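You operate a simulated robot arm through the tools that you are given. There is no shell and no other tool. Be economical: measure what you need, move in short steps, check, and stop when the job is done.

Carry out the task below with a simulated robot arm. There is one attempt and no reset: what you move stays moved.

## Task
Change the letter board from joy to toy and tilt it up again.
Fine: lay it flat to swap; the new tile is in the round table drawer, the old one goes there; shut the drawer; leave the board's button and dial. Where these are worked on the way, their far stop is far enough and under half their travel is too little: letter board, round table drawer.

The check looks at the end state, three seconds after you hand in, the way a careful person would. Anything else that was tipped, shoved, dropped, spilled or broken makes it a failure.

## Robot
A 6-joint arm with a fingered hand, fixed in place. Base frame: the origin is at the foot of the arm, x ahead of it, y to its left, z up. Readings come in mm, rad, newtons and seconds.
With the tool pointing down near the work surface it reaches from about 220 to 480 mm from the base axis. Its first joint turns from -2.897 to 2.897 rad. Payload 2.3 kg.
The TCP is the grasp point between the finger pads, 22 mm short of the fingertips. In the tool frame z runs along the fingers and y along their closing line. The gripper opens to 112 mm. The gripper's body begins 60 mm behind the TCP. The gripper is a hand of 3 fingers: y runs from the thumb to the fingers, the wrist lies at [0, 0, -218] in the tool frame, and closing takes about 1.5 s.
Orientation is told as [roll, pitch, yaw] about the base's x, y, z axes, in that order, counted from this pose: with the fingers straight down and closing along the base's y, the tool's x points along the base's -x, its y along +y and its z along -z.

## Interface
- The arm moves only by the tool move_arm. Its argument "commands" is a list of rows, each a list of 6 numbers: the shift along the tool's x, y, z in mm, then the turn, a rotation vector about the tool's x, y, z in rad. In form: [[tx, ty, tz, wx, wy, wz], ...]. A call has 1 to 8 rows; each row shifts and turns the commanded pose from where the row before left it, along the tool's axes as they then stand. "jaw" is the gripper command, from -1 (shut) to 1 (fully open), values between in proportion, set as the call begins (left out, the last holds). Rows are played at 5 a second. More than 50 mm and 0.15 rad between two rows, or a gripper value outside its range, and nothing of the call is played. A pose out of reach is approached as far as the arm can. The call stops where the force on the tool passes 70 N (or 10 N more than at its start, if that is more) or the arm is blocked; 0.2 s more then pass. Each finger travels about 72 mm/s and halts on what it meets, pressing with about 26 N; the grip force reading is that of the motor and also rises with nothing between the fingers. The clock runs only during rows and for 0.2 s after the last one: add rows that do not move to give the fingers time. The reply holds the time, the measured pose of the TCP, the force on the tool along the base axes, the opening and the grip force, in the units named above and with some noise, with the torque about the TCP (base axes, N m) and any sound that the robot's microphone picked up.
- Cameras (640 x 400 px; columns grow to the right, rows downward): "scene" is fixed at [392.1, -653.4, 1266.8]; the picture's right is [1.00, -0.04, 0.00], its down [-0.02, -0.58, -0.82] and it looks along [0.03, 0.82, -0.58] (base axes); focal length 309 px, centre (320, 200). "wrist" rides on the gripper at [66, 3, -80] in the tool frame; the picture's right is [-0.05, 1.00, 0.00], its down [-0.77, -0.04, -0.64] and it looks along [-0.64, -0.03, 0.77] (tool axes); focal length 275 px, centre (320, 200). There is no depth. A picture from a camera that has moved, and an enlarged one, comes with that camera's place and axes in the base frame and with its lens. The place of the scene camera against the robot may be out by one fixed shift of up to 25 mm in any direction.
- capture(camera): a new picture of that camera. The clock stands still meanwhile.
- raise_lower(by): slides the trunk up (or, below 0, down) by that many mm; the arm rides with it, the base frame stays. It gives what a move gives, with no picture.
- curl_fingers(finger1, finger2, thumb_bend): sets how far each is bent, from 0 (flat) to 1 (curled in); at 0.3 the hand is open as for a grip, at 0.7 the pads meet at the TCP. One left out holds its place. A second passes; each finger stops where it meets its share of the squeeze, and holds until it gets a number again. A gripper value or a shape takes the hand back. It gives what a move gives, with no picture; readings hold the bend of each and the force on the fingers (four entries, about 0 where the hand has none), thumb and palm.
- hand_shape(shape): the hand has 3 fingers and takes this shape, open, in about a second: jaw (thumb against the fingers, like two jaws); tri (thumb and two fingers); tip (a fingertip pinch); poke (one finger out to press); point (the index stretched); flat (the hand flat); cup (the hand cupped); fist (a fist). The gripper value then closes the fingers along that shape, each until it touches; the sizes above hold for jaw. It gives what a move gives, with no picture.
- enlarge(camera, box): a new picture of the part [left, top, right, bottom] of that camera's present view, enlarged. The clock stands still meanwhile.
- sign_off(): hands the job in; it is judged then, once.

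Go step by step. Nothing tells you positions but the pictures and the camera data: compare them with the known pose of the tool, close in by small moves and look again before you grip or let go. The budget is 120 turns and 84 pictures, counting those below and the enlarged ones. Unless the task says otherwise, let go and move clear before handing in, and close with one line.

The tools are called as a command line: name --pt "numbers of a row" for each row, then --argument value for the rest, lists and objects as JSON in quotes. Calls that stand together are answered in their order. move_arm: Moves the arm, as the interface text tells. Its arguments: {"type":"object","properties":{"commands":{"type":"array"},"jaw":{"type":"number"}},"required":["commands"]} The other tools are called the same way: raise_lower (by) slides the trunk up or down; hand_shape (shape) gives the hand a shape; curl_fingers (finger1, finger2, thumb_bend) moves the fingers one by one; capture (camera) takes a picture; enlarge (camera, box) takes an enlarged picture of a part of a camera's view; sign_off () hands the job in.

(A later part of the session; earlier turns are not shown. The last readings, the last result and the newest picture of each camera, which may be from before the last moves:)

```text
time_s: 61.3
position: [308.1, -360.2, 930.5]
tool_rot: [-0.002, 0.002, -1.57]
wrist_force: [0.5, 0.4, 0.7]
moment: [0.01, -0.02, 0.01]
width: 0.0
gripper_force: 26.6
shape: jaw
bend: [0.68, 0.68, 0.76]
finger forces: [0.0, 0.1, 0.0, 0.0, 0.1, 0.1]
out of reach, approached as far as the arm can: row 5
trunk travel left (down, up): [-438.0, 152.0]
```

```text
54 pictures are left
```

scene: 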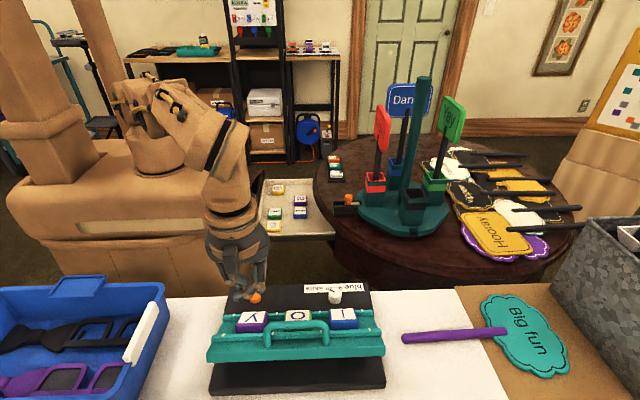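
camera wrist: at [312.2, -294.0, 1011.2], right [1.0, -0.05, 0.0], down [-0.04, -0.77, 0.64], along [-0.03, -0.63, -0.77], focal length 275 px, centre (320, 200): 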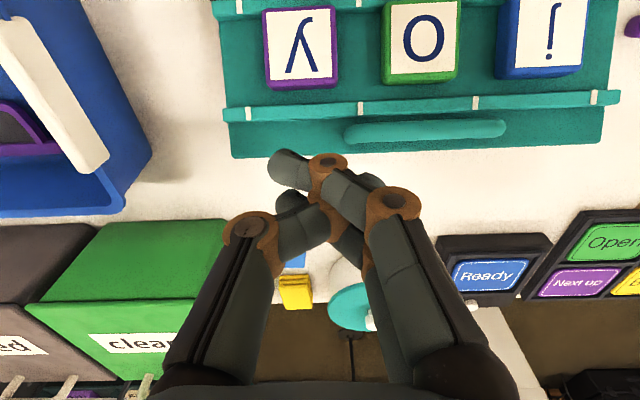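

The handle bar is at about (378, -376, 842) and runs along x. The best way is to grip it with closing across y (yaw 0) and the hand tilted outward, so I'll back off, rotate to yaw 0, and tilt.

move_arm --pt "40 0 0 0 0 -0.1428" --pt "0 0 0 0 0 -0.1428" --pt "0 0 0 0 0 -0.1428" --pt "0 0 0 0 0 -0.1428" --pt "0 0 0 0 0 -0.1428" --pt "0 0 0 0 0 -0.1428" --pt "0 0 0 0 0 -0.1428" --pt "0 0 0 0 0 -0.1428"

move_arm --pt "0 40 0 0 0 -0.1428" --pt "0 40 0 0 0 -0.1428" --pt "0 20 0 0 0 -0.1428" --pt "0 0 0 0.14 0 0" --pt "0 0 0 0.14 0 0" --pt "0 0 0 0.14 0 0" --pt "0 0 0 0.14 0 0" --pt "0 0 0 0 0 0" --jaw 0.2

capture --camera "wrist"

```text
time_s: 63.1
position: [308.7, -318.6, 933.9]
tool_rot: [0.0, 0.001, -0.429]
wrist_force: [0.0, -0.1, -0.2]
moment: [0.01, 0.01, -0.01]
width: 0.0
gripper_force: 26.2
shape: jaw
bend: [0.68, 0.68, 0.76]
finger forces: [0.0, 0.1, 0.1, 0.1, 0.1, 0.0]
trunk travel left (down, up): [-438.0, 152.0]
```

```text
time_s: 64.9
position: [339.7, -224.5, 932.5]
tool_rot: [-0.561, 0.001, -0.002]
wrist_force: [-0.3, -0.6, 0.3]
moment: [0.0, 0.03, -0.01]
width: 67.1
gripper_force: 0.0
shape: jaw
bend: [0.71, 0.71, 0.71]
finger forces: [0.1, 0.0, 0.0, 0.0, 0.0, 0.0]
trunk travel left (down, up): [-438.0, 152.0]
```

```text
53 pictures are left
camera wrist: at [274.5, -178.9, 998.8], right [0.05, 0.85, -0.53], down [0.77, 0.31, 0.56], along [0.63, -0.44, -0.64], focal length 275 px, centre (320, 200)
```

wrist: 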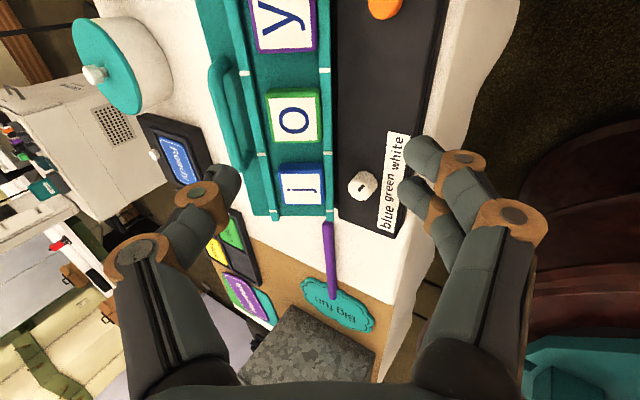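

Clear view. I'll move to a stand-off along the tool axis in front of the handle bar.

move_arm --pt "-8 -20 20 0 0 0" --pt "-8 -20 20 0 0 0" --pt "-8 -20 20 0 0 0" --pt "-8 -20 20 0 0 0" --pt "0 0 0 0 0 0"

capture --camera "wrist"

enlarge --camera "scene" --box '[190, 240, 410, 400]'

```text
time_s: 66.1
position: [372.0, -335.1, 907.3]
tool_rot: [-0.558, 0.002, -0.004]
wrist_force: [-0.4, 0.6, -0.7]
moment: [0.0, 0.04, 0.03]
width: 67.1
gripper_force: 0.0
shape: jaw
bend: [0.71, 0.71, 0.71]
finger forces: [0.0, 0.0, 0.0, 0.2, 0.1, 0.0]
trunk travel left (down, up): [-438.0, 152.0]
```

```text
52 pictures are left
camera wrist: at [306.5, -288.4, 972.6], right [0.05, 0.85, -0.53], down [0.77, 0.3, 0.56], along [0.63, -0.44, -0.64], focal length 275 px, centre (320, 200)
```

wrist: 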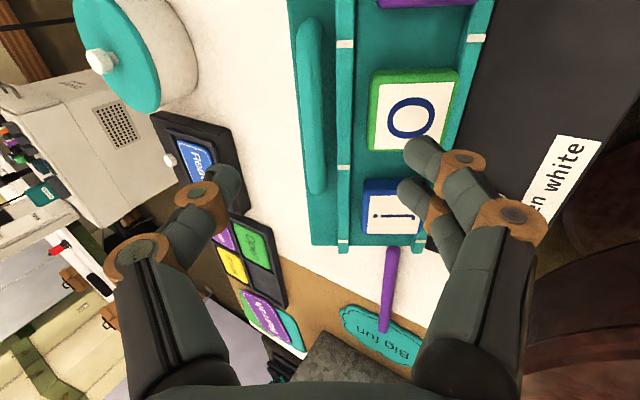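

```text
2.50 times, centred on (300, 320) of scene
camera zoom: at [392.1, -653.4, 1266.8], right [1.0, -0.04, 0.0], down [-0.02, -0.58, -0.82], along [0.03, 0.82, -0.58], focal length 773 px, centre (370, -100)
```

zoom: 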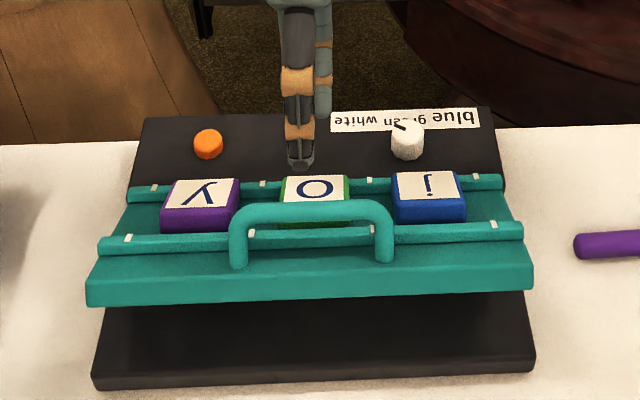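

The bar lines up with the gripper axis, about 81 mm ahead. I'll narrow the jaw, go in 70 mm, and check.

move_arm --pt "0 0 15 0 0 0" --pt "0 0 15 0 0 0" --pt "0 -1 15 0 0 0" --pt "0 0 13 0 0 0" --pt "0 0 12 0 0 0" --pt "0 0 0 0 0 0" --jaw -0.3

capture --camera "wrist"

enlarge --camera "scene" --box '[190, 240, 410, 400]'

```text
time_s: 67.5
position: [370.6, -372.5, 848.4]
tool_rot: [-0.56, 0.002, -0.003]
wrist_force: [0.3, -4.3, 1.8]
moment: [-0.12, -0.03, -0.03]
width: 36.5
gripper_force: 0.1
shape: jaw
bend: [0.75, 0.75, 0.7]
finger forces: [2.6, 2.5, 0.0, 0.0, 0.1, 0.1]
trunk travel left (down, up): [-438.0, 152.0]
```

```text
50 pictures are left
camera wrist: at [304.7, -327.2, 914.8], right [0.05, 0.85, -0.53], down [0.77, 0.3, 0.56], along [0.63, -0.44, -0.64], focal length 275 px, centre (320, 200)
```

wrist: 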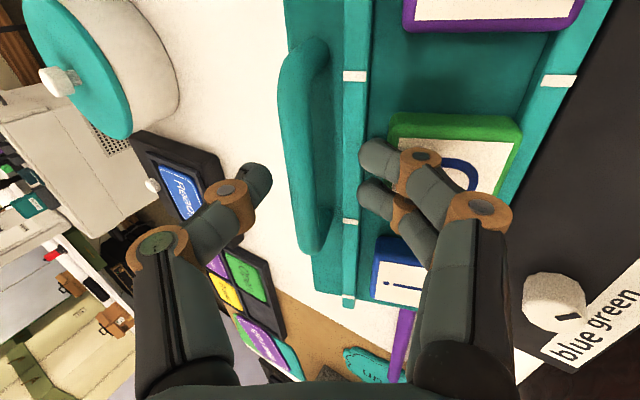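

```text
2.50 times, centred on (300, 320) of scene
camera zoom: at [392.1, -653.4, 1266.8], right [1.0, -0.04, 0.0], down [-0.02, -0.58, -0.82], along [0.03, 0.82, -0.58], focal length 773 px, centre (370, -100)
```

zoom: 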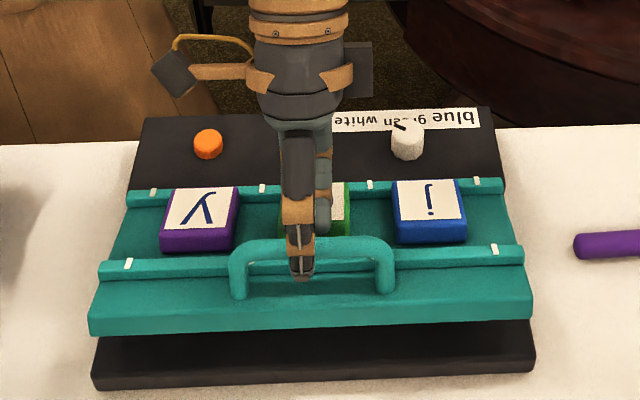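

The fingers touched the lid inside the handle and it began tipping down easily under light force. I'll retract a little, check the "o" tile, and then press the handle down with closed fingertips.

move_arm --pt "0 0 -15 0 0 0" --pt "0 0 -15 0 0 0" --pt "0 0 0 0 0 0" --pt "0 0 0 0 0 0" --pt "0 0 0 0 0 0" --jaw -1

capture --camera "wrist"

enlarge --camera "scene" --box '[190, 240, 410, 400]'

```text
time_s: 68.7
position: [372.4, -356.3, 874.0]
tool_rot: [-0.557, 0.001, -0.004]
wrist_force: [0.1, 0.4, 0.4]
moment: [0.02, 0.01, -0.01]
width: 0.0
gripper_force: 26.3
shape: jaw
bend: [0.75, 0.75, 0.67]
finger forces: [0.0, 0.0, 0.1, 0.1, 0.1, 0.1]
trunk travel left (down, up): [-438.0, 152.0]
```

```text
48 pictures are left
camera wrist: at [306.1, -311.1, 940.6], right [0.05, 0.85, -0.53], down [0.77, 0.3, 0.56], along [0.63, -0.44, -0.64], focal length 275 px, centre (320, 200)
```

wrist: 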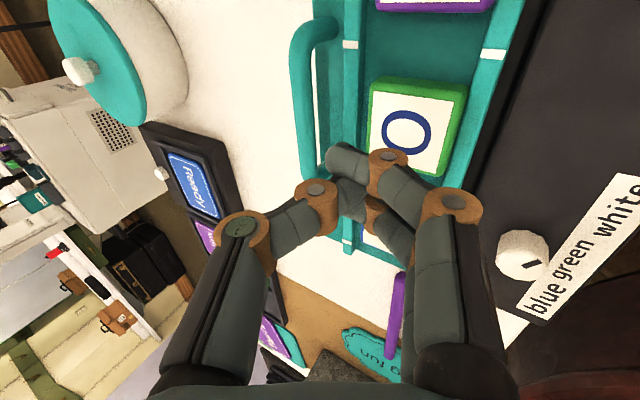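

```text
2.50 times, centred on (300, 320) of scene
camera zoom: at [392.1, -653.4, 1266.8], right [1.0, -0.04, 0.0], down [-0.02, -0.58, -0.82], along [0.03, 0.82, -0.58], focal length 773 px, centre (370, -100)
```

zoom: 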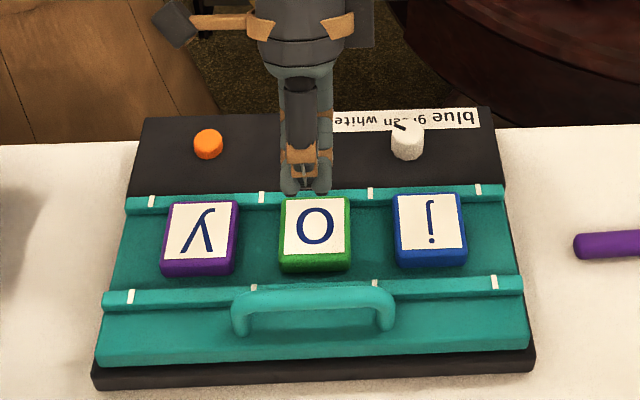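

The lid is now lying flat, with tile tops at about z 779 and j at about (455, -353). I need a closer look at the tile/rail gaps around j.

move_arm --pt "0 10 -20 0 0 0" --pt "0 10 -20 0 0 0" --pt "0 10 -20 0 0 0" --pt "0 10 -20 0 0 0" --pt "0 0 0 0 0 0"

enlarge --camera "wrist" --box '[230, 20, 470, 230]'

enlarge --camera "scene" --box '[300, 290, 390, 370]'

```text
time_s: 69.9
position: [372.4, -280.1, 920.2]
tool_rot: [-0.557, 0.002, -0.004]
wrist_force: [0.2, 0.2, -1.0]
moment: [0.04, 0.01, 0.03]
width: 0.0
gripper_force: 25.9
shape: jaw
bend: [0.75, 0.75, 0.67]
finger forces: [0.1, 0.0, 0.1, 0.1, 0.0, 0.0]
trunk travel left (down, up): [-438.0, 152.0]
```

```text
1.90 times, centred on (350, 125) of wrist
camera zoom: at [305.7, -234.1, 986.5], right [0.05, 0.85, -0.53], down [0.77, 0.3, 0.56], along [0.63, -0.44, -0.64], focal length 524 px, centre (263, 343)
```

zoom: 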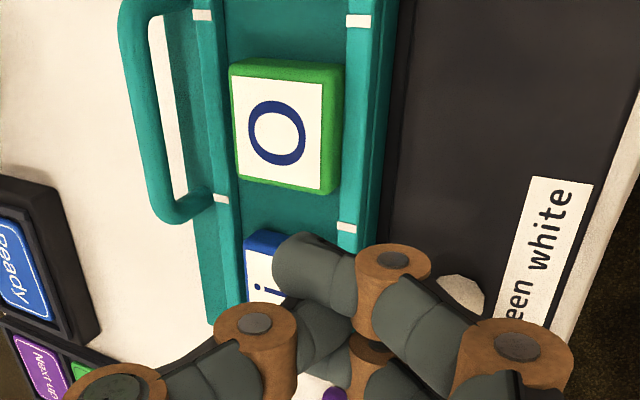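

```text
5.00 times, centred on (345, 330) of scene
camera zoom: at [392.1, -653.4, 1266.8], right [1.0, -0.04, 0.0], down [-0.02, -0.58, -0.82], along [0.03, 0.82, -0.58], focal length 1546 px, centre (195, -450)
```

zoom: 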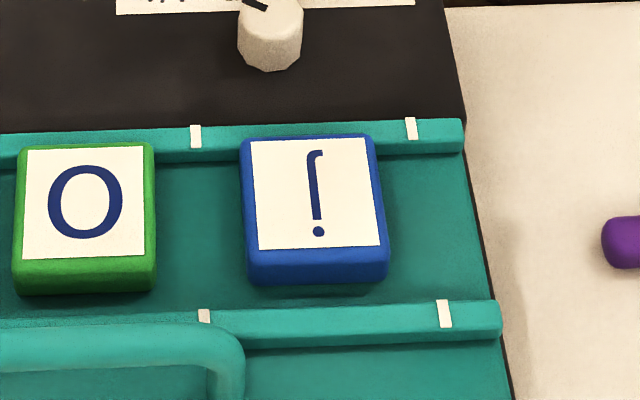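

The tiles rest against the rear rail (about 8 mm high) with tiles about 15 mm tall. Before choosing a grip yaw I need the orientation of "t" in the drawer.

enlarge --camera "scene" --box '[255, 175, 345, 245]'

```text
5.71 times, centred on (300, 210) of scene
camera zoom: at [392.1, -653.4, 1266.8], right [1.0, -0.04, 0.0], down [-0.02, -0.58, -0.82], along [0.03, 0.82, -0.58], focal length 1767 px, centre (434, 143)
```

zoom: 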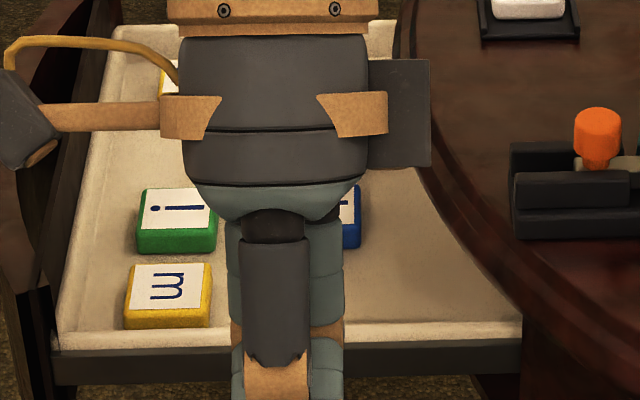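

The hand blocks the view. I'll rotate the hand the long way round (about the tool axis) to get the camera on top with closing along x, and check whether the joint permits it.

move_arm --pt "0 0 0 0 0 0.1496" --pt "0 0 0 0 0 0.1496" --pt "0 0 0 0 0 0.1496" --pt "0 0 0 0 0 0.1496" --pt "0 0 0 0 0 0.1496" --pt "0 0 0 0 0 0.1496" --pt "0 0 0 0 0 0.1496" --pt "0 0 0 0 0 0.1496"

move_arm --pt "0 0 0 0 0 0.1496" --pt "0 0 0 0 0 0.1496" --pt "0 0 0 0 0 0.1496" --pt "0 0 0 0 0 0.1496" --pt "0 0 0 0 0 0.1496" --pt "0 0 0 0 0 0.1496" --pt "0 0 0 0 0 0.1496" --pt "0 0 0 0 0 0.1496"

move_arm --pt "0 0 0 0 0 0.1496" --pt "0 0 0 0 0 0.1496" --pt "0 0 0 0 0 0.1496" --pt "0 0 0 0 0 0.1496" --pt "0 0 0 0 0 0.1496" --pt "0 0 0 0 0 0.1496" --pt "0 0 0 0 0 0.1496" --pt "0 0 0 0 0 0.1496"

move_arm --pt "0 0 0 0 0 0.1496" --pt "0 0 0 0 0 0.1496" --pt "0 0 0 0 0 0.1496" --pt "0 0 0 0 0 0.1496" --pt "0 0 0 0 0 0.1496" --pt "0 0 0 0 0 0.1496" --pt "0 0 0 0 0 0.1496" --pt "0 0 0 0 0 0.075"

capture --camera "wrist"

```text
time_s: 71.7
position: [372.2, -278.2, 919.9]
tool_rot: [-0.223, -0.517, -1.143]
wrist_force: [-0.7, -0.8, 0.3]
moment: [0.01, -0.01, 0.02]
width: 0.0
gripper_force: 26.4
shape: jaw
bend: [0.75, 0.75, 0.67]
finger forces: [0.1, 0.0, 0.0, 0.1, 0.1, 0.1]
trunk travel left (down, up): [-438.0, 152.0]
```

```text
time_s: 73.5
position: [371.9, -279.0, 920.6]
tool_rot: [0.429, -0.369, -2.478]
wrist_force: [-0.1, 0.5, 0.1]
moment: [0.02, 0.01, 0.03]
width: 0.2
gripper_force: 26.4
shape: jaw
bend: [0.75, 0.75, 0.67]
finger forces: [0.1, 0.0, 0.1, 0.0, 0.1, 0.0]
trunk travel left (down, up): [-438.0, 152.0]
```

```text
time_s: 75.3
position: [370.5, -279.6, 920.3]
tool_rot: [0.513, 0.232, 2.749]
wrist_force: [0.4, 0.0, 0.1]
moment: [0.01, 0.04, -0.01]
width: 0.0
gripper_force: 25.5
shape: jaw
bend: [0.75, 0.75, 0.67]
finger forces: [0.1, 0.0, 0.1, 0.0, 0.0, 0.0]
trunk travel left (down, up): [-438.0, 152.0]
```

```text
time_s: 77.1
position: [372.6, -281.8, 923.6]
tool_rot: [0.006, 0.555, 1.569]
wrist_force: [0.7, 0.0, 0.6]
moment: [0.02, -0.02, -0.03]
width: 0.0
gripper_force: 25.6
shape: jaw
bend: [0.75, 0.75, 0.67]
finger forces: [0.0, 0.1, 0.0, 0.1, 0.0, 0.0]
out of reach, approached as far as the arm can: row 8
trunk travel left (down, up): [-438.0, 152.0]
```

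```text
43 pictures are left
camera wrist: at [370.3, -295.2, 1025.8], right [-1.0, 0.04, -0.02], down [0.04, 0.99, 0.13], along [0.03, 0.13, -0.99], focal length 275 px, centre (320, 200)
```

wrist: 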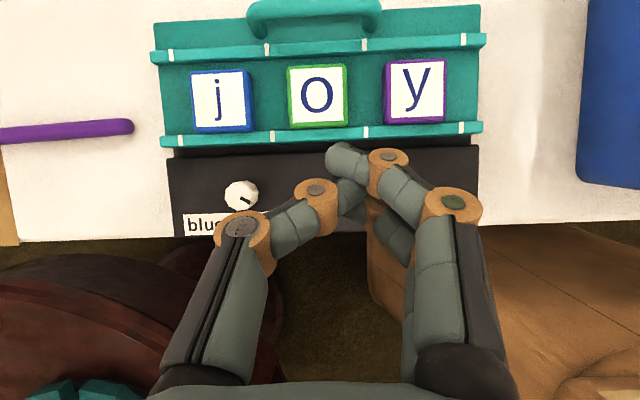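

The joint allows this pose, with the camera on top and closing along x, and the board reads "joy" with j at about (460, -354). For a clean pinch at this tilt I want one finger against the thumb, so I'll test which finger is which by folding finger 1.

curl_fingers --finger1 1.0 --finger2 0.4 --thumb_bend 0.4

capture --camera "wrist"

```text
time_s: 78.1
position: [372.4, -280.9, 922.5]
tool_rot: [0.005, 0.556, 1.572]
wrist_force: [-0.8, -0.1, 0.5]
moment: [0.0, -0.01, 0.0]
width: 40.3
gripper_force: 0.0
shape: fingers
bend: [1.0, 0.4, 0.4]
finger forces: [0.0, 0.0, 0.1, 0.0, 0.0, 0.0]
trunk travel left (down, up): [-438.0, 152.0]
```

```text
42 pictures are left
camera wrist: at [370.3, -295.1, 1025.8], right [-1.0, 0.04, -0.02], down [0.04, 0.99, 0.13], along [0.03, 0.13, -0.99], focal length 275 px, centre (320, 200)
```

wrist: 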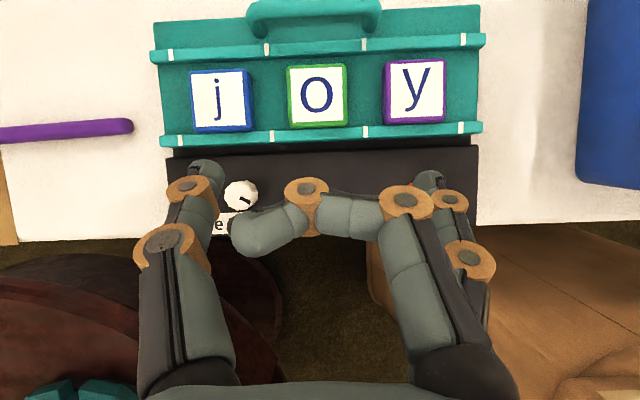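

curl_fingers --finger1 0.4 --finger2 1.0 --thumb_bend 0.4

capture --camera "wrist"

curl_fingers --finger1 0.4 --finger2 0.0 --thumb_bend 0.4

capture --camera "wrist"

```text
time_s: 79.1
position: [373.1, -281.9, 923.5]
tool_rot: [0.005, 0.557, 1.572]
wrist_force: [-0.8, 0.2, 0.3]
moment: [-0.02, -0.03, 0.0]
width: 83.1
gripper_force: 0.1
shape: fingers
bend: [0.4, 1.0, 0.4]
finger forces: [0.0, 0.1, 0.0, 0.0, 0.1, 0.0]
trunk travel left (down, up): [-438.0, 152.0]
```

```text
41 pictures are left
camera wrist: at [370.3, -295.1, 1025.8], right [-1.0, 0.04, -0.02], down [0.04, 0.99, 0.13], along [0.03, 0.13, -0.99], focal length 275 px, centre (320, 200)
```

wrist: 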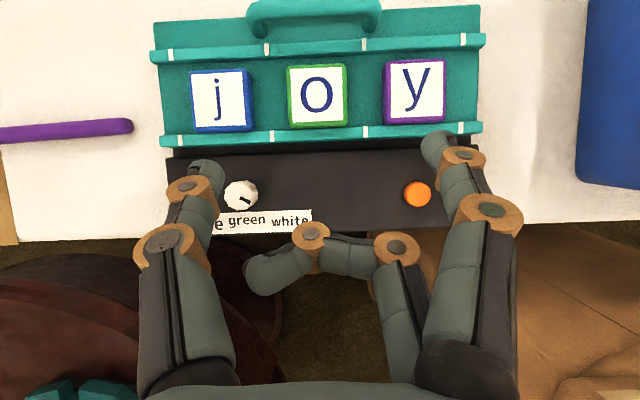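

```text
time_s: 80.1
position: [372.3, -281.4, 922.5]
tool_rot: [0.005, 0.555, 1.573]
wrist_force: [0.7, -0.9, -0.2]
moment: [0.03, 0.01, -0.01]
width: 83.1
gripper_force: 0.1
shape: fingers
bend: [0.4, 0.0, 0.4]
finger forces: [0.1, 0.0, 0.0, 0.0, 0.0, 0.0]
trunk travel left (down, up): [-438.0, 152.0]
```

```text
40 pictures are left
camera wrist: at [370.3, -295.1, 1025.8], right [-1.0, 0.04, -0.02], down [0.04, 0.99, 0.13], along [0.03, 0.13, -0.99], focal length 275 px, centre (320, 200)
```

wrist: 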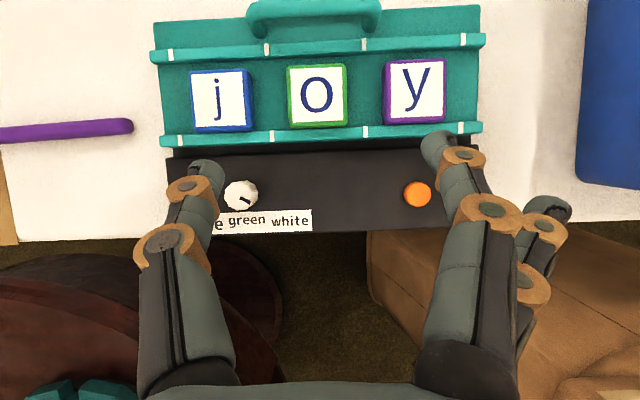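

Finger 1 is the upper one, and it pairs well in height with the thumb under this tilt. With finger 2 folded, I'll tilt slightly toward +x and go to a pre-grasp about 60 mm short of the j tile.

curl_fingers --finger1 0.45 --finger2 1.0 --thumb_bend 0.45

move_arm --pt "0 0 0 0 0.094 0" --pt "0 0 0 0.15 0 0" --pt "0 -18 11 0 0 0" --pt "0 -18 11 0 0 0" --pt "-1 -18 11 0 0 0" --pt "-1 -16 11 0 0 0" --pt "0 0 0 0 0 0"

raise_lower --by -60

capture --camera "wrist"

```text
time_s: 81.1
position: [374.5, -280.5, 922.5]
tool_rot: [0.006, 0.555, 1.574]
wrist_force: [0.4, -0.9, 0.0]
moment: [0.01, 0.01, -0.01]
width: 70.2
gripper_force: 0.0
shape: fingers
bend: [0.45, 1.0, 0.45]
finger forces: [0.0, 0.0, 0.0, 0.1, 0.1, 0.1]
trunk travel left (down, up): [-438.0, 152.0]
```

```text
time_s: 82.7
position: [481.5, -332.6, 927.6]
tool_rot: [-0.145, 0.651, 1.569]
wrist_force: [0.3, -0.2, -0.7]
moment: [0.05, 0.0, -0.01]
width: 69.9
gripper_force: 0.0
shape: fingers
bend: [0.45, 1.0, 0.45]
finger forces: [0.0, 0.1, 0.1, 0.1, 0.0, 0.1]
out of reach, approached as far as the arm can: row 1, 2
trunk travel left (down, up): [-438.0, 152.0]
```

```text
time_s: 83.7
position: [481.9, -333.2, 868.1]
tool_rot: [-0.15, 0.654, 1.57]
wrist_force: [0.7, -0.6, -0.4]
moment: [-0.02, 0.01, -0.02]
width: 69.6
gripper_force: 0.0
shape: fingers
bend: [0.45, 1.0, 0.45]
finger forces: [0.1, 0.0, 0.0, 0.0, 0.1, 0.1]
trunk travel left (down, up): [-378.0, 212.0]
```

```text
39 pictures are left
camera wrist: at [467.5, -337.5, 970.6], right [-0.99, -0.05, -0.15], down [-0.06, 1.0, 0.04], along [0.14, 0.04, -0.99], focal length 275 px, centre (320, 200)
```

wrist: 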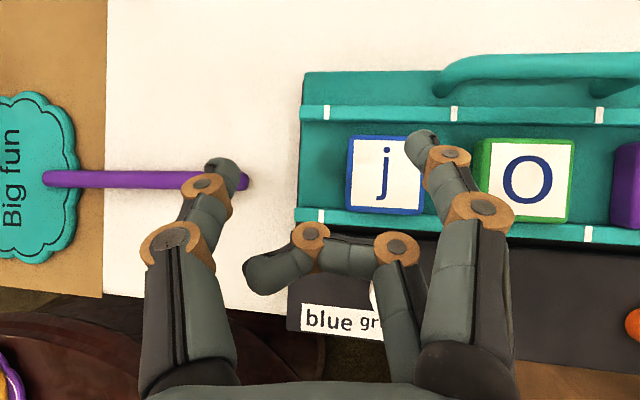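

Triangulating the two wrist views puts the j tile top at about (453, -349.5, 799), higher than the scene camera suggested. I'll adjust to the pre-grasp about 40 mm along the tool axis.

move_arm --pt "-12 13 0 0 0 0" --pt "-13 13 0 0 0 0" --pt "-13 13 2 0 0 0" --pt "0 0 0 0 0 0" --pt "0 0 0 0 0 0"

capture --camera "wrist"

```text
time_s: 84.9
position: [453.1, -312.9, 842.3]
tool_rot: [-0.143, 0.649, 1.573]
wrist_force: [-0.1, 0.0, 0.1]
moment: [0.01, 0.01, 0.01]
width: 70.0
gripper_force: 0.1
shape: fingers
bend: [0.45, 1.0, 0.45]
finger forces: [0.0, 0.1, 0.1, 0.1, 0.0, 0.0]
out of reach, approached as far as the arm can: row 3
trunk travel left (down, up): [-378.0, 212.0]
```

```text
38 pictures are left
camera wrist: at [438.0, -317.6, 945.0], right [-0.99, -0.05, -0.14], down [-0.06, 1.0, 0.04], along [0.14, 0.05, -0.99], focal length 275 px, centre (320, 200)
```

wrist: 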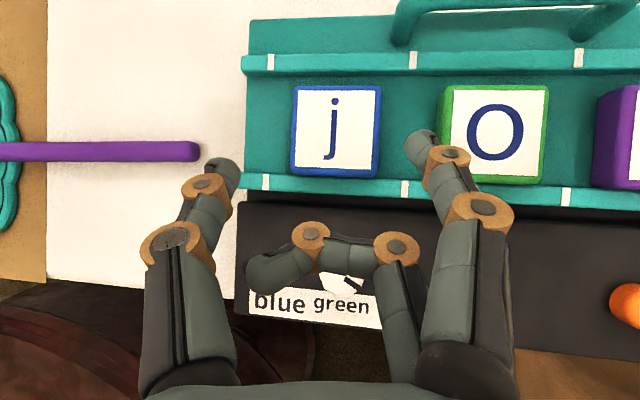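

move_arm --pt "-4 5 10 0 0 0" --pt "-3 4 10 0 0 0" --pt "0 0 0 0 0 0"

capture --camera "wrist"

enlarge --camera "scene" --box '[280, 270, 400, 360]'

```text
time_s: 85.7
position: [452.1, -324.8, 823.6]
tool_rot: [-0.143, 0.651, 1.57]
wrist_force: [-0.3, -0.4, 0.2]
moment: [-0.02, 0.01, 0.03]
width: 69.9
gripper_force: 0.0
shape: fingers
bend: [0.45, 1.0, 0.45]
finger forces: [0.0, 0.0, 0.1, 0.1, 0.0, 0.1]
out of reach, approached as far as the arm can: row 1
trunk travel left (down, up): [-378.0, 212.0]
```

```text
37 pictures are left
camera wrist: at [437.3, -329.3, 926.7], right [-0.99, -0.05, -0.14], down [-0.06, 1.0, 0.04], along [0.14, 0.05, -0.99], focal length 275 px, centre (320, 200)
```

wrist: 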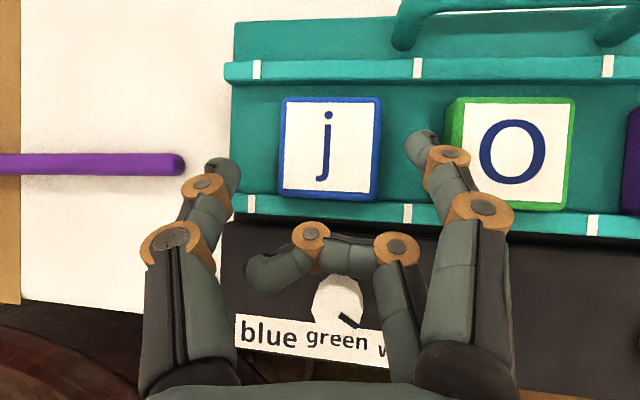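

```text
4.44 times, centred on (340, 315) of scene
camera zoom: at [392.1, -653.4, 1266.8], right [1.0, -0.04, 0.0], down [-0.02, -0.58, -0.82], along [0.03, 0.82, -0.58], focal length 1374 px, centre (231, -311)
```

zoom: 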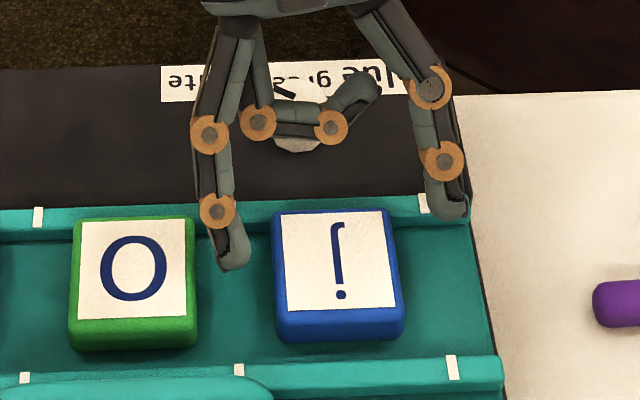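

The alignment looks good, with finger and thumb straddling j. I'll go down the last ~15 mm.

move_arm --pt "-3 3 5 0 0 0" --pt "-2 2 5 0 0 0" --pt "0 0 5 0 0 0" --pt "0 0 0 0 0 0"

capture --camera "wrist"

enlarge --camera "scene" --box '[280, 270, 400, 360]'

```text
time_s: 86.7
position: [450.9, -334.1, 810.6]
tool_rot: [-0.148, 0.654, 1.57]
wrist_force: [-0.5, 0.6, 0.2]
moment: [-0.01, -0.01, -0.01]
width: 69.9
gripper_force: 0.1
shape: fingers
bend: [0.45, 1.0, 0.45]
finger forces: [0.0, 0.0, 0.0, 0.1, 0.0, 0.1]
out of reach, approached as far as the arm can: row 1
trunk travel left (down, up): [-378.0, 212.0]
```

```text
35 pictures are left
camera wrist: at [435.9, -338.2, 913.1], right [-0.99, -0.05, -0.14], down [-0.06, 1.0, 0.04], along [0.14, 0.04, -0.99], focal length 275 px, centre (320, 200)
```

wrist: 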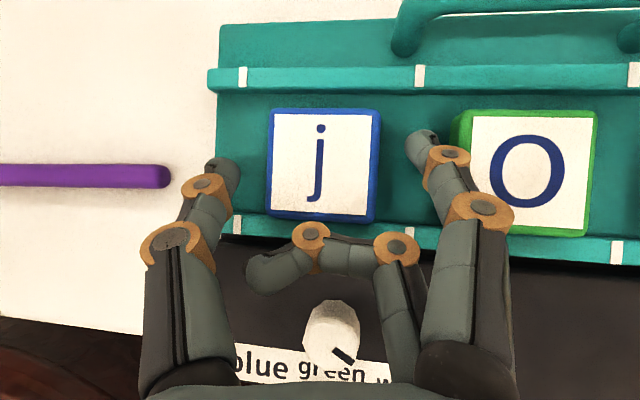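

```text
4.44 times, centred on (340, 315) of scene
camera zoom: at [392.1, -653.4, 1266.8], right [1.0, -0.04, 0.0], down [-0.02, -0.58, -0.82], along [0.03, 0.82, -0.58], focal length 1374 px, centre (231, -311)
```

zoom: 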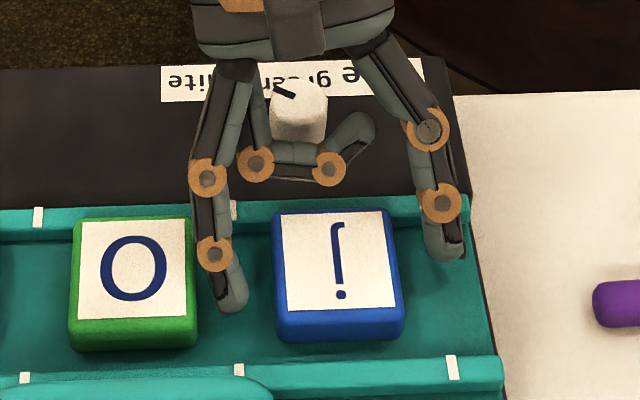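

move_arm --pt "-2.5 0 2 0 0 0" --pt "-2.5 0 2 0 0 0" --pt "0 0 0 0 0 0"

curl_fingers --finger1 0.75 --thumb_bend 0.75

capture --camera "wrist"

enlarge --camera "scene" --box '[280, 270, 400, 360]'

```text
time_s: 87.5
position: [452.0, -331.8, 805.7]
tool_rot: [-0.148, 0.653, 1.572]
wrist_force: [0.3, -1.8, 7.1]
moment: [-0.23, 0.3, 0.09]
width: 70.2
gripper_force: 3.6
shape: fingers
bend: [0.45, 1.0, 0.45]
finger forces: [7.4, 0.0, 0.0, 0.0, 0.0, 0.0]
trunk travel left (down, up): [-378.0, 212.0]
```

```text
time_s: 88.5
position: [452.9, -333.4, 803.3]
tool_rot: [-0.148, 0.649, 1.571]
wrist_force: [3.6, -4.4, 8.5]
moment: [-0.23, 0.2, -0.03]
width: 42.4
gripper_force: 17.8
shape: fingers
bend: [0.53, 1.0, 0.64]
finger forces: [21.0, 0.0, 0.0, 0.0, 15.8, 0.0]
trunk travel left (down, up): [-378.0, 212.0]
```

```text
33 pictures are left
camera wrist: at [438.2, -337.5, 907.1], right [-0.99, -0.05, -0.14], down [-0.06, 1.0, 0.04], along [0.14, 0.04, -0.99], focal length 275 px, centre (320, 200)
```

wrist: 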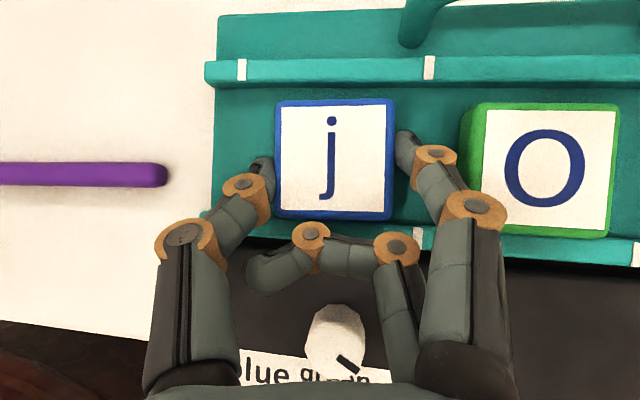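

```text
4.44 times, centred on (340, 315) of scene
camera zoom: at [392.1, -653.4, 1266.8], right [1.0, -0.04, 0.0], down [-0.02, -0.58, -0.82], along [0.03, 0.82, -0.58], focal length 1374 px, centre (231, -311)
```

zoom: 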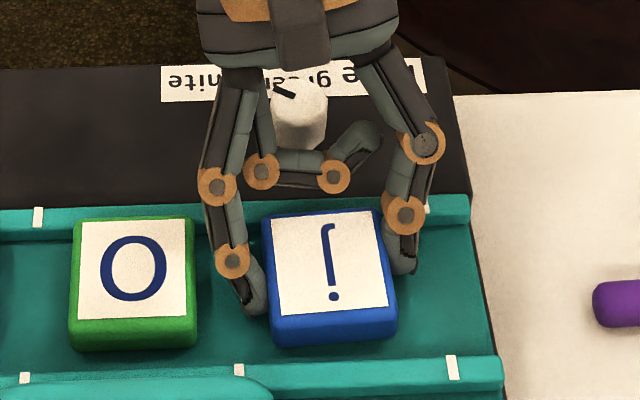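

The tile is gripped on both sides. I'll lift it straight up with the trunk.

raise_lower --by 40

capture --camera "wrist"

```text
time_s: 89.3
position: [453.3, -332.6, 844.4]
tool_rot: [-0.143, 0.651, 1.568]
wrist_force: [-0.1, 1.1, 0.2]
moment: [-0.02, 0.01, 0.01]
width: 42.3
gripper_force: 13.2
shape: fingers
bend: [0.49, 1.0, 0.66]
finger forces: [13.4, 0.1, 0.1, 0.0, 13.3, 0.0]
trunk travel left (down, up): [-418.0, 172.0]
```

```text
31 pictures are left
camera wrist: at [438.1, -337.2, 946.6], right [-0.99, -0.05, -0.14], down [-0.06, 1.0, 0.04], along [0.14, 0.05, -0.99], focal length 275 px, centre (320, 200)
```

wrist: 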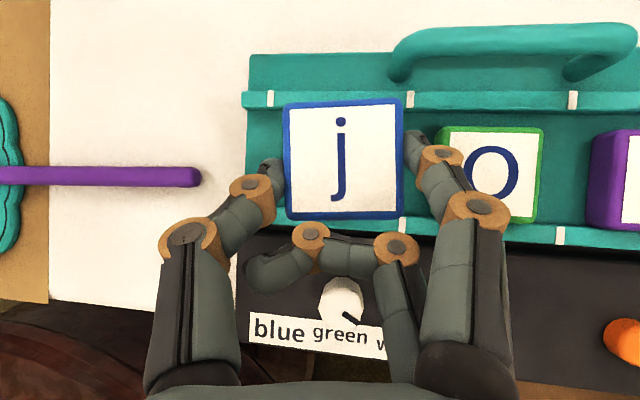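

j is held. Now I'll check the "t" glyph orientation in the drawer while the arm is out of the way.

enlarge --camera "scene" --box '[250, 170, 350, 245]'

```text
5.33 times, centred on (300, 208) of scene
camera zoom: at [392.1, -653.4, 1266.8], right [1.0, -0.04, 0.0], down [-0.02, -0.58, -0.82], along [0.03, 0.82, -0.58], focal length 1649 px, centre (427, 160)
```

zoom: 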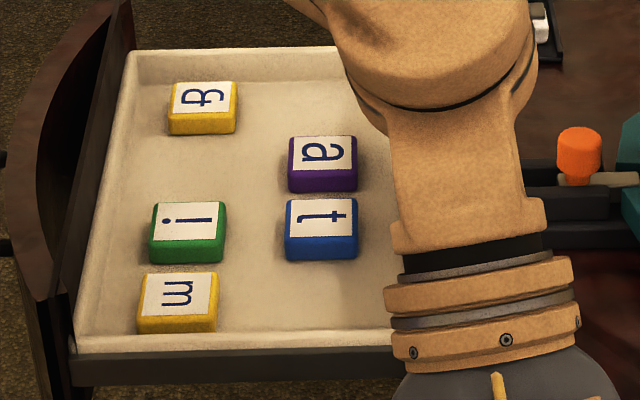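

The top of "t" points to +x, so a −90° turn from drawer to board suits the same tilted pinch. I'll raise, then rotate the whole tilted hand +90° about the vertical and carry j to the drawer.

raise_lower --by 110

move_arm --pt "0 0 0 0.0905 -0.0178 -0.1177" --pt "0 0 0 0.0905 -0.0178 -0.1177" --pt "0 0 0 0.0905 -0.0178 -0.1177" --pt "0 0 0 0.0905 -0.0178 -0.1177" --pt "0 0 0 0.0905 -0.0178 -0.1177" --pt "0 0 0 0.0905 -0.0178 -0.1177" --pt "0 0 0 0 0 0"

move_arm --pt "0 0 0 0.0905 -0.0178 -0.1177" --pt "0 0 0 0.0905 -0.0178 -0.1177" --pt "0 0 0 0.0905 -0.0178 -0.1177" --pt "0 0 0 0.0905 -0.0178 -0.1177" --pt "0 0 0 0.0452 -0.0089 -0.0588" --pt "0 0 0 0 0 0"

capture --camera "wrist"

```text
time_s: 90.7
position: [453.7, -332.8, 954.6]
tool_rot: [-0.146, 0.651, 1.571]
wrist_force: [-0.3, -0.6, -0.7]
moment: [0.01, 0.01, 0.0]
width: 42.3
gripper_force: 12.9
shape: fingers
bend: [0.49, 1.0, 0.66]
finger forces: [13.3, 0.0, 0.1, 0.0, 13.4, 0.0]
trunk travel left (down, up): [-528.0, 62.0]
```

```text
time_s: 92.3
position: [452.9, -331.3, 954.9]
tool_rot: [-0.143, 0.638, 2.407]
wrist_force: [0.1, -0.8, -1.1]
moment: [0.0, 0.02, 0.01]
width: 42.0
gripper_force: 13.4
shape: fingers
bend: [0.49, 1.0, 0.67]
finger forces: [13.1, 0.0, 0.1, 0.0, 13.2, 0.0]
out of reach, approached as far as the arm can: row 5
trunk travel left (down, up): [-528.0, 62.0]
```

```text
time_s: 93.7
position: [449.3, -331.3, 953.7]
tool_rot: [-0.158, 0.636, 3.073]
wrist_force: [-0.1, -0.4, 0.2]
moment: [-0.03, 0.02, -0.03]
width: 41.9
gripper_force: 12.4
shape: fingers
bend: [0.49, 1.0, 0.67]
finger forces: [13.0, 0.0, 0.0, 0.1, 13.2, 0.0]
trunk travel left (down, up): [-528.0, 62.0]
```

```text
29 pictures are left
camera wrist: at [455.7, -347.1, 1055.6], right [-0.01, -0.99, -0.15], down [-1.0, 0.01, 0.05], along [-0.05, 0.15, -0.99], focal length 275 px, centre (320, 200)
```

wrist: 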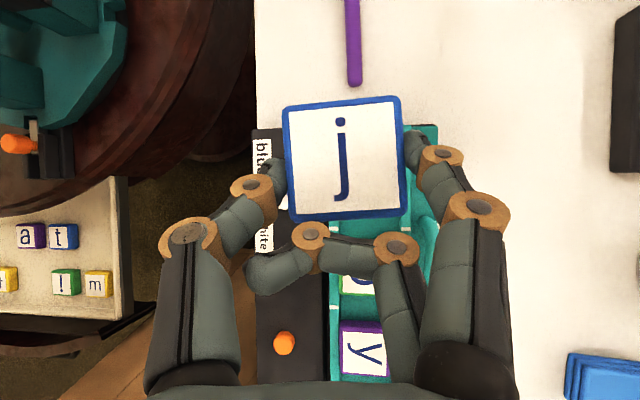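

"t" reads upright in this view, so its top does point to +x. I'll correct the yaw slightly and carry j across at this height.

move_arm --pt "0 0 0 0.0423 -0.0083 -0.055" --pt "-1.4 -43.3 5.4 0 0 0" --pt "-1.4 -43.3 5.4 0 0 0" --pt "-1.4 -43.3 5.4 0 0 0" --pt "-1.4 -43.3 5.4 0 0 0" --pt "-1.4 -43.3 5.4 0 0 0" --pt "-1.4 -43.3 5.4 0 0 0" --pt "-1.4 -43.3 5.4 0 0 0"

move_arm --pt "-1.4 -43.3 5.4 0 0 0" --pt "-1.4 -43.3 5.4 0 0 0" --pt "-1.4 -43.3 5.4 0 0 0" --pt "-1.4 -43.3 5.4 0 0 0" --pt "-25 -35 -14 0 0 0" --pt "-25 -35 -14 0 0 0" --pt "-25 -35 -14 0 0 0" --pt "0 0 0 0 0 0"

raise_lower --by -200

capture --camera "wrist"

```text
time_s: 95.5
position: [449.1, -91.0, 952.3]
tool_rot: [-0.153, 0.636, -3.14]
wrist_force: [-0.3, 0.5, -0.6]
moment: [-0.01, 0.03, -0.02]
width: 41.5
gripper_force: 13.2
shape: fingers
bend: [0.49, 1.0, 0.67]
finger forces: [12.9, 0.1, 0.0, 0.0, 12.9, 0.1]
out of reach, approached as far as the arm can: row 1, 2, 3
trunk travel left (down, up): [-528.0, 62.0]
```

```text
time_s: 97.3
position: [358.4, 80.3, 941.5]
tool_rot: [-0.177, 0.637, 3.143]
wrist_force: [-0.4, 0.4, -0.4]
moment: [0.02, 0.03, 0.0]
width: 41.8
gripper_force: 12.6
shape: fingers
bend: [0.49, 1.0, 0.67]
finger forces: [12.8, 0.1, 0.0, 0.0, 12.9, 0.0]
out of reach, approached as far as the arm can: row 5, 6, 7
trunk travel left (down, up): [-528.0, 62.0]
```

```text
time_s: 99.5
position: [357.2, 80.9, 743.7]
tool_rot: [-0.176, 0.639, 3.141]
wrist_force: [0.4, 0.2, 0.2]
moment: [-0.02, 0.01, -0.02]
width: 41.5
gripper_force: 12.9
shape: fingers
bend: [0.49, 1.0, 0.67]
finger forces: [13.0, 0.0, 0.0, 0.0, 12.9, 0.0]
trunk travel left (down, up): [-328.0, 262.0]
```

```text
28 pictures are left
camera wrist: at [364.4, 63.1, 844.6], right [0.07, -0.98, -0.17], down [-1.0, -0.08, 0.05], along [-0.06, 0.16, -0.98], focal length 275 px, centre (320, 200)
```

wrist: 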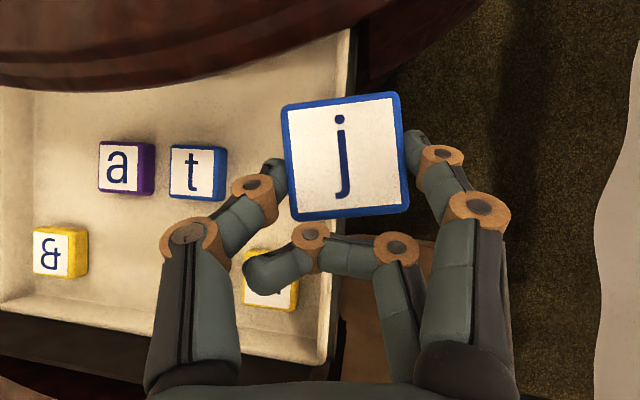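

I see a, t and & in the drawer, with t at about (367, 220). I'll move around to the free spot at about (298, 290), staying high, and check.

move_arm --pt "-5.4 -37.5 1.5 0 0 0" --pt "-5.4 -37.5 1.5 0 0 0" --pt "-5.4 -37.5 1.5 0 0 0" --pt "-5.4 -37.5 1.5 0 0 0" --pt "-19.1 -31.8 -9.9 0 0 0" --pt "-19.1 -31.8 -9.9 0 0 0" --pt "0 0 0 0 0 0"

capture --camera "wrist"

```text
time_s: 101.1
position: [322.8, 102.8, 690.8]
tool_rot: [-0.192, 0.641, 3.14]
wrist_force: [-0.7, 0.3, -0.4]
moment: [-0.02, 0.0, 0.03]
width: 41.3
gripper_force: 12.9
shape: fingers
bend: [0.49, 1.0, 0.67]
finger forces: [12.9, 0.0, 0.0, 0.1, 12.9, 0.0]
out of reach, approached as far as the arm can: row 1, 2, 3, 4, 5, 6
trunk travel left (down, up): [-328.0, 262.0]
```

```text
27 pictures are left
camera wrist: at [328.9, 85.1, 792.9], right [0.07, -0.98, -0.18], down [-1.0, -0.08, 0.04], along [-0.06, 0.18, -0.98], focal length 275 px, centre (320, 200)
```

wrist: 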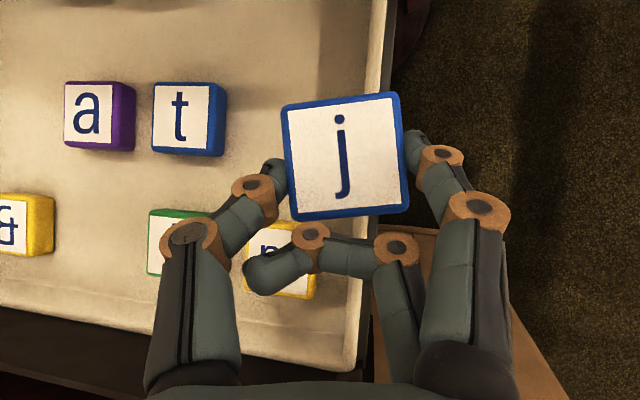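

The current orientation runs into a joint limit at the drawer. I'll raise first, then turn about the vertical by +90° so the fingers lean toward +y, which keeps the tile level and is easier on the joints.

raise_lower --by 110

move_arm --pt "0 0 0 0.0905 -0.0178 -0.1177" --pt "0 0 0 0.0905 -0.0178 -0.1177" --pt "0 0 0 0.0905 -0.0178 -0.1177" --pt "0 0 0 0.0905 -0.0178 -0.1177" --pt "0 0 0 0.0905 -0.0178 -0.1177" --pt "0 0 0 0.0905 -0.0178 -0.1177" --pt "0 0 0 0 0 0"

move_arm --pt "0 0 0 0.0905 -0.0178 -0.1177" --pt "0 0 0 0.0905 -0.0178 -0.1177" --pt "0 0 0 0.0905 -0.0178 -0.1177" --pt "0 0 0 0.0905 -0.0178 -0.1177" --pt "0 0 0 0.0452 -0.0089 -0.0588" --pt "0 0 0 0 0 0"

```text
time_s: 102.5
position: [321.8, 102.6, 800.5]
tool_rot: [-0.192, 0.641, 3.14]
wrist_force: [0.1, 0.1, -0.1]
moment: [0.03, 0.0, -0.02]
width: 41.2
gripper_force: 13.1
shape: fingers
bend: [0.49, 1.0, 0.67]
finger forces: [12.9, 0.1, 0.0, 0.0, 12.8, 0.1]
trunk travel left (down, up): [-438.0, 152.0]
```

```text
time_s: 104.1
position: [323.2, 102.7, 800.6]
tool_rot: [-0.186, 0.672, -2.242]
wrist_force: [-0.3, -0.8, -0.6]
moment: [-0.01, 0.01, 0.02]
width: 41.3
gripper_force: 12.7
shape: fingers
bend: [0.49, 1.0, 0.67]
finger forces: [12.7, 0.0, 0.0, 0.0, 12.7, 0.0]
trunk travel left (down, up): [-438.0, 152.0]
```

```text
time_s: 105.5
position: [322.7, 103.0, 801.2]
tool_rot: [-0.16, 0.683, -1.553]
wrist_force: [0.2, -0.4, -0.4]
moment: [-0.01, 0.0, 0.0]
width: 41.4
gripper_force: 13.0
shape: fingers
bend: [0.49, 1.0, 0.67]
finger forces: [12.8, 0.0, 0.0, 0.1, 12.8, 0.0]
trunk travel left (down, up): [-438.0, 152.0]
```

move_arm --pt "33.4 -2.3 27.4 0 0 0" --pt "33.4 -2.3 27.4 0 0 0" --pt "33.4 -2.3 27.4 0 0 0" --pt "33.4 -2.3 27.4 0 0 0" --pt "0 0 0 0 0 0"

raise_lower --by -90

capture --camera "wrist"

enlarge --camera "scene" --box '[230, 150, 370, 245]'

```text
time_s: 106.7
position: [294.7, 270.9, 803.7]
tool_rot: [-0.16, 0.684, -1.554]
wrist_force: [0.1, -1.0, -0.7]
moment: [0.02, 0.0, 0.0]
width: 41.1
gripper_force: 12.9
shape: fingers
bend: [0.49, 1.0, 0.67]
finger forces: [12.7, 0.0, 0.1, 0.1, 12.8, 0.2]
trunk travel left (down, up): [-438.0, 152.0]
```

```text
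time_s: 108.0
position: [295.2, 269.6, 714.1]
tool_rot: [-0.159, 0.684, -1.555]
wrist_force: [0.7, -0.5, 0.0]
moment: [0.01, -0.02, -0.02]
width: 41.1
gripper_force: 12.4
shape: fingers
bend: [0.49, 1.0, 0.67]
finger forces: [12.7, 0.0, 0.0, 0.1, 12.7, 0.1]
trunk travel left (down, up): [-348.0, 242.0]
```

```text
26 pictures are left
camera wrist: at [310.5, 272.9, 816.8], right [0.98, 0.08, -0.15], down [0.08, -1.0, 0.0], along [-0.15, -0.02, -0.99], focal length 275 px, centre (320, 200)
```

wrist: 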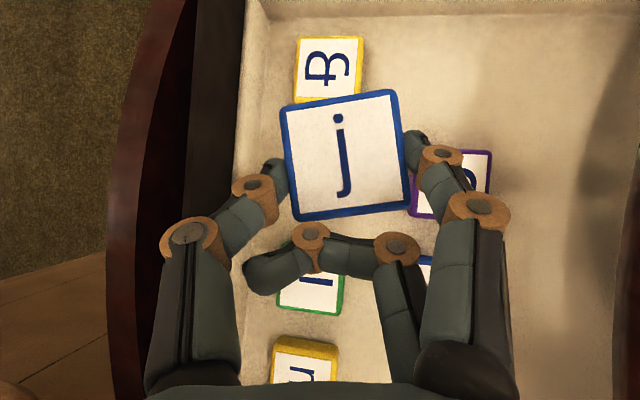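

```text
4.21 times, centred on (300, 198) of scene
camera zoom: at [392.1, -653.4, 1266.8], right [1.0, -0.04, 0.0], down [-0.02, -0.58, -0.82], along [0.03, 0.82, -0.58], focal length 1302 px, centre (404, 210)
```

zoom: 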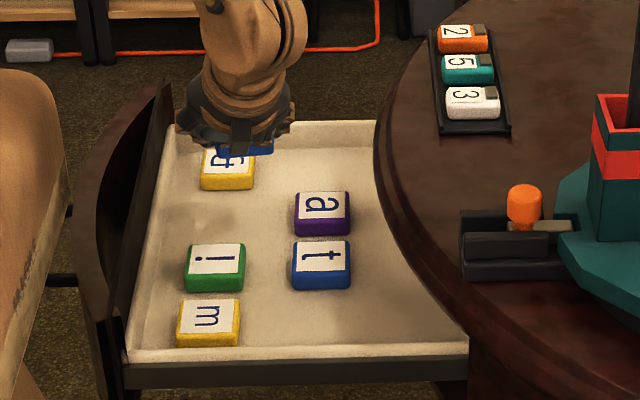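

j hovers at about (301, 290). I'll shift it a bit away from "a" and lower it into the gap.

move_arm --pt "-4.7 -13.4 -1.8 0 0 0" --pt "0 0 0 0 0 0"

raise_lower --by -76

capture --camera "wrist"

```text
time_s: 108.5
position: [281.4, 264.7, 713.8]
tool_rot: [-0.16, 0.684, -1.555]
wrist_force: [-0.7, 0.3, -0.2]
moment: [-0.01, 0.03, -0.01]
width: 41.2
gripper_force: 12.3
shape: fingers
bend: [0.49, 1.0, 0.67]
finger forces: [12.7, 0.0, 0.0, 0.1, 12.7, 0.0]
trunk travel left (down, up): [-348.0, 242.0]
```

```text
time_s: 109.7
position: [281.6, 263.9, 637.6]
tool_rot: [-0.159, 0.685, -1.555]
wrist_force: [0.1, 0.1, -1.0]
moment: [-0.02, -0.01, 0.01]
width: 41.2
gripper_force: 13.0
shape: fingers
bend: [0.49, 1.0, 0.67]
finger forces: [12.7, 0.0, 0.1, 0.0, 12.7, 0.0]
trunk travel left (down, up): [-272.0, 318.0]
```

```text
24 pictures are left
camera wrist: at [297.0, 266.6, 740.9], right [0.98, 0.08, -0.15], down [0.08, -1.0, 0.0], along [-0.15, -0.02, -0.99], focal length 275 px, centre (320, 200)
```

wrist: 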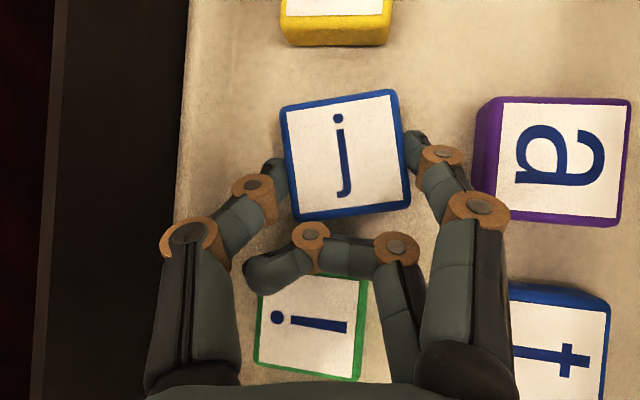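

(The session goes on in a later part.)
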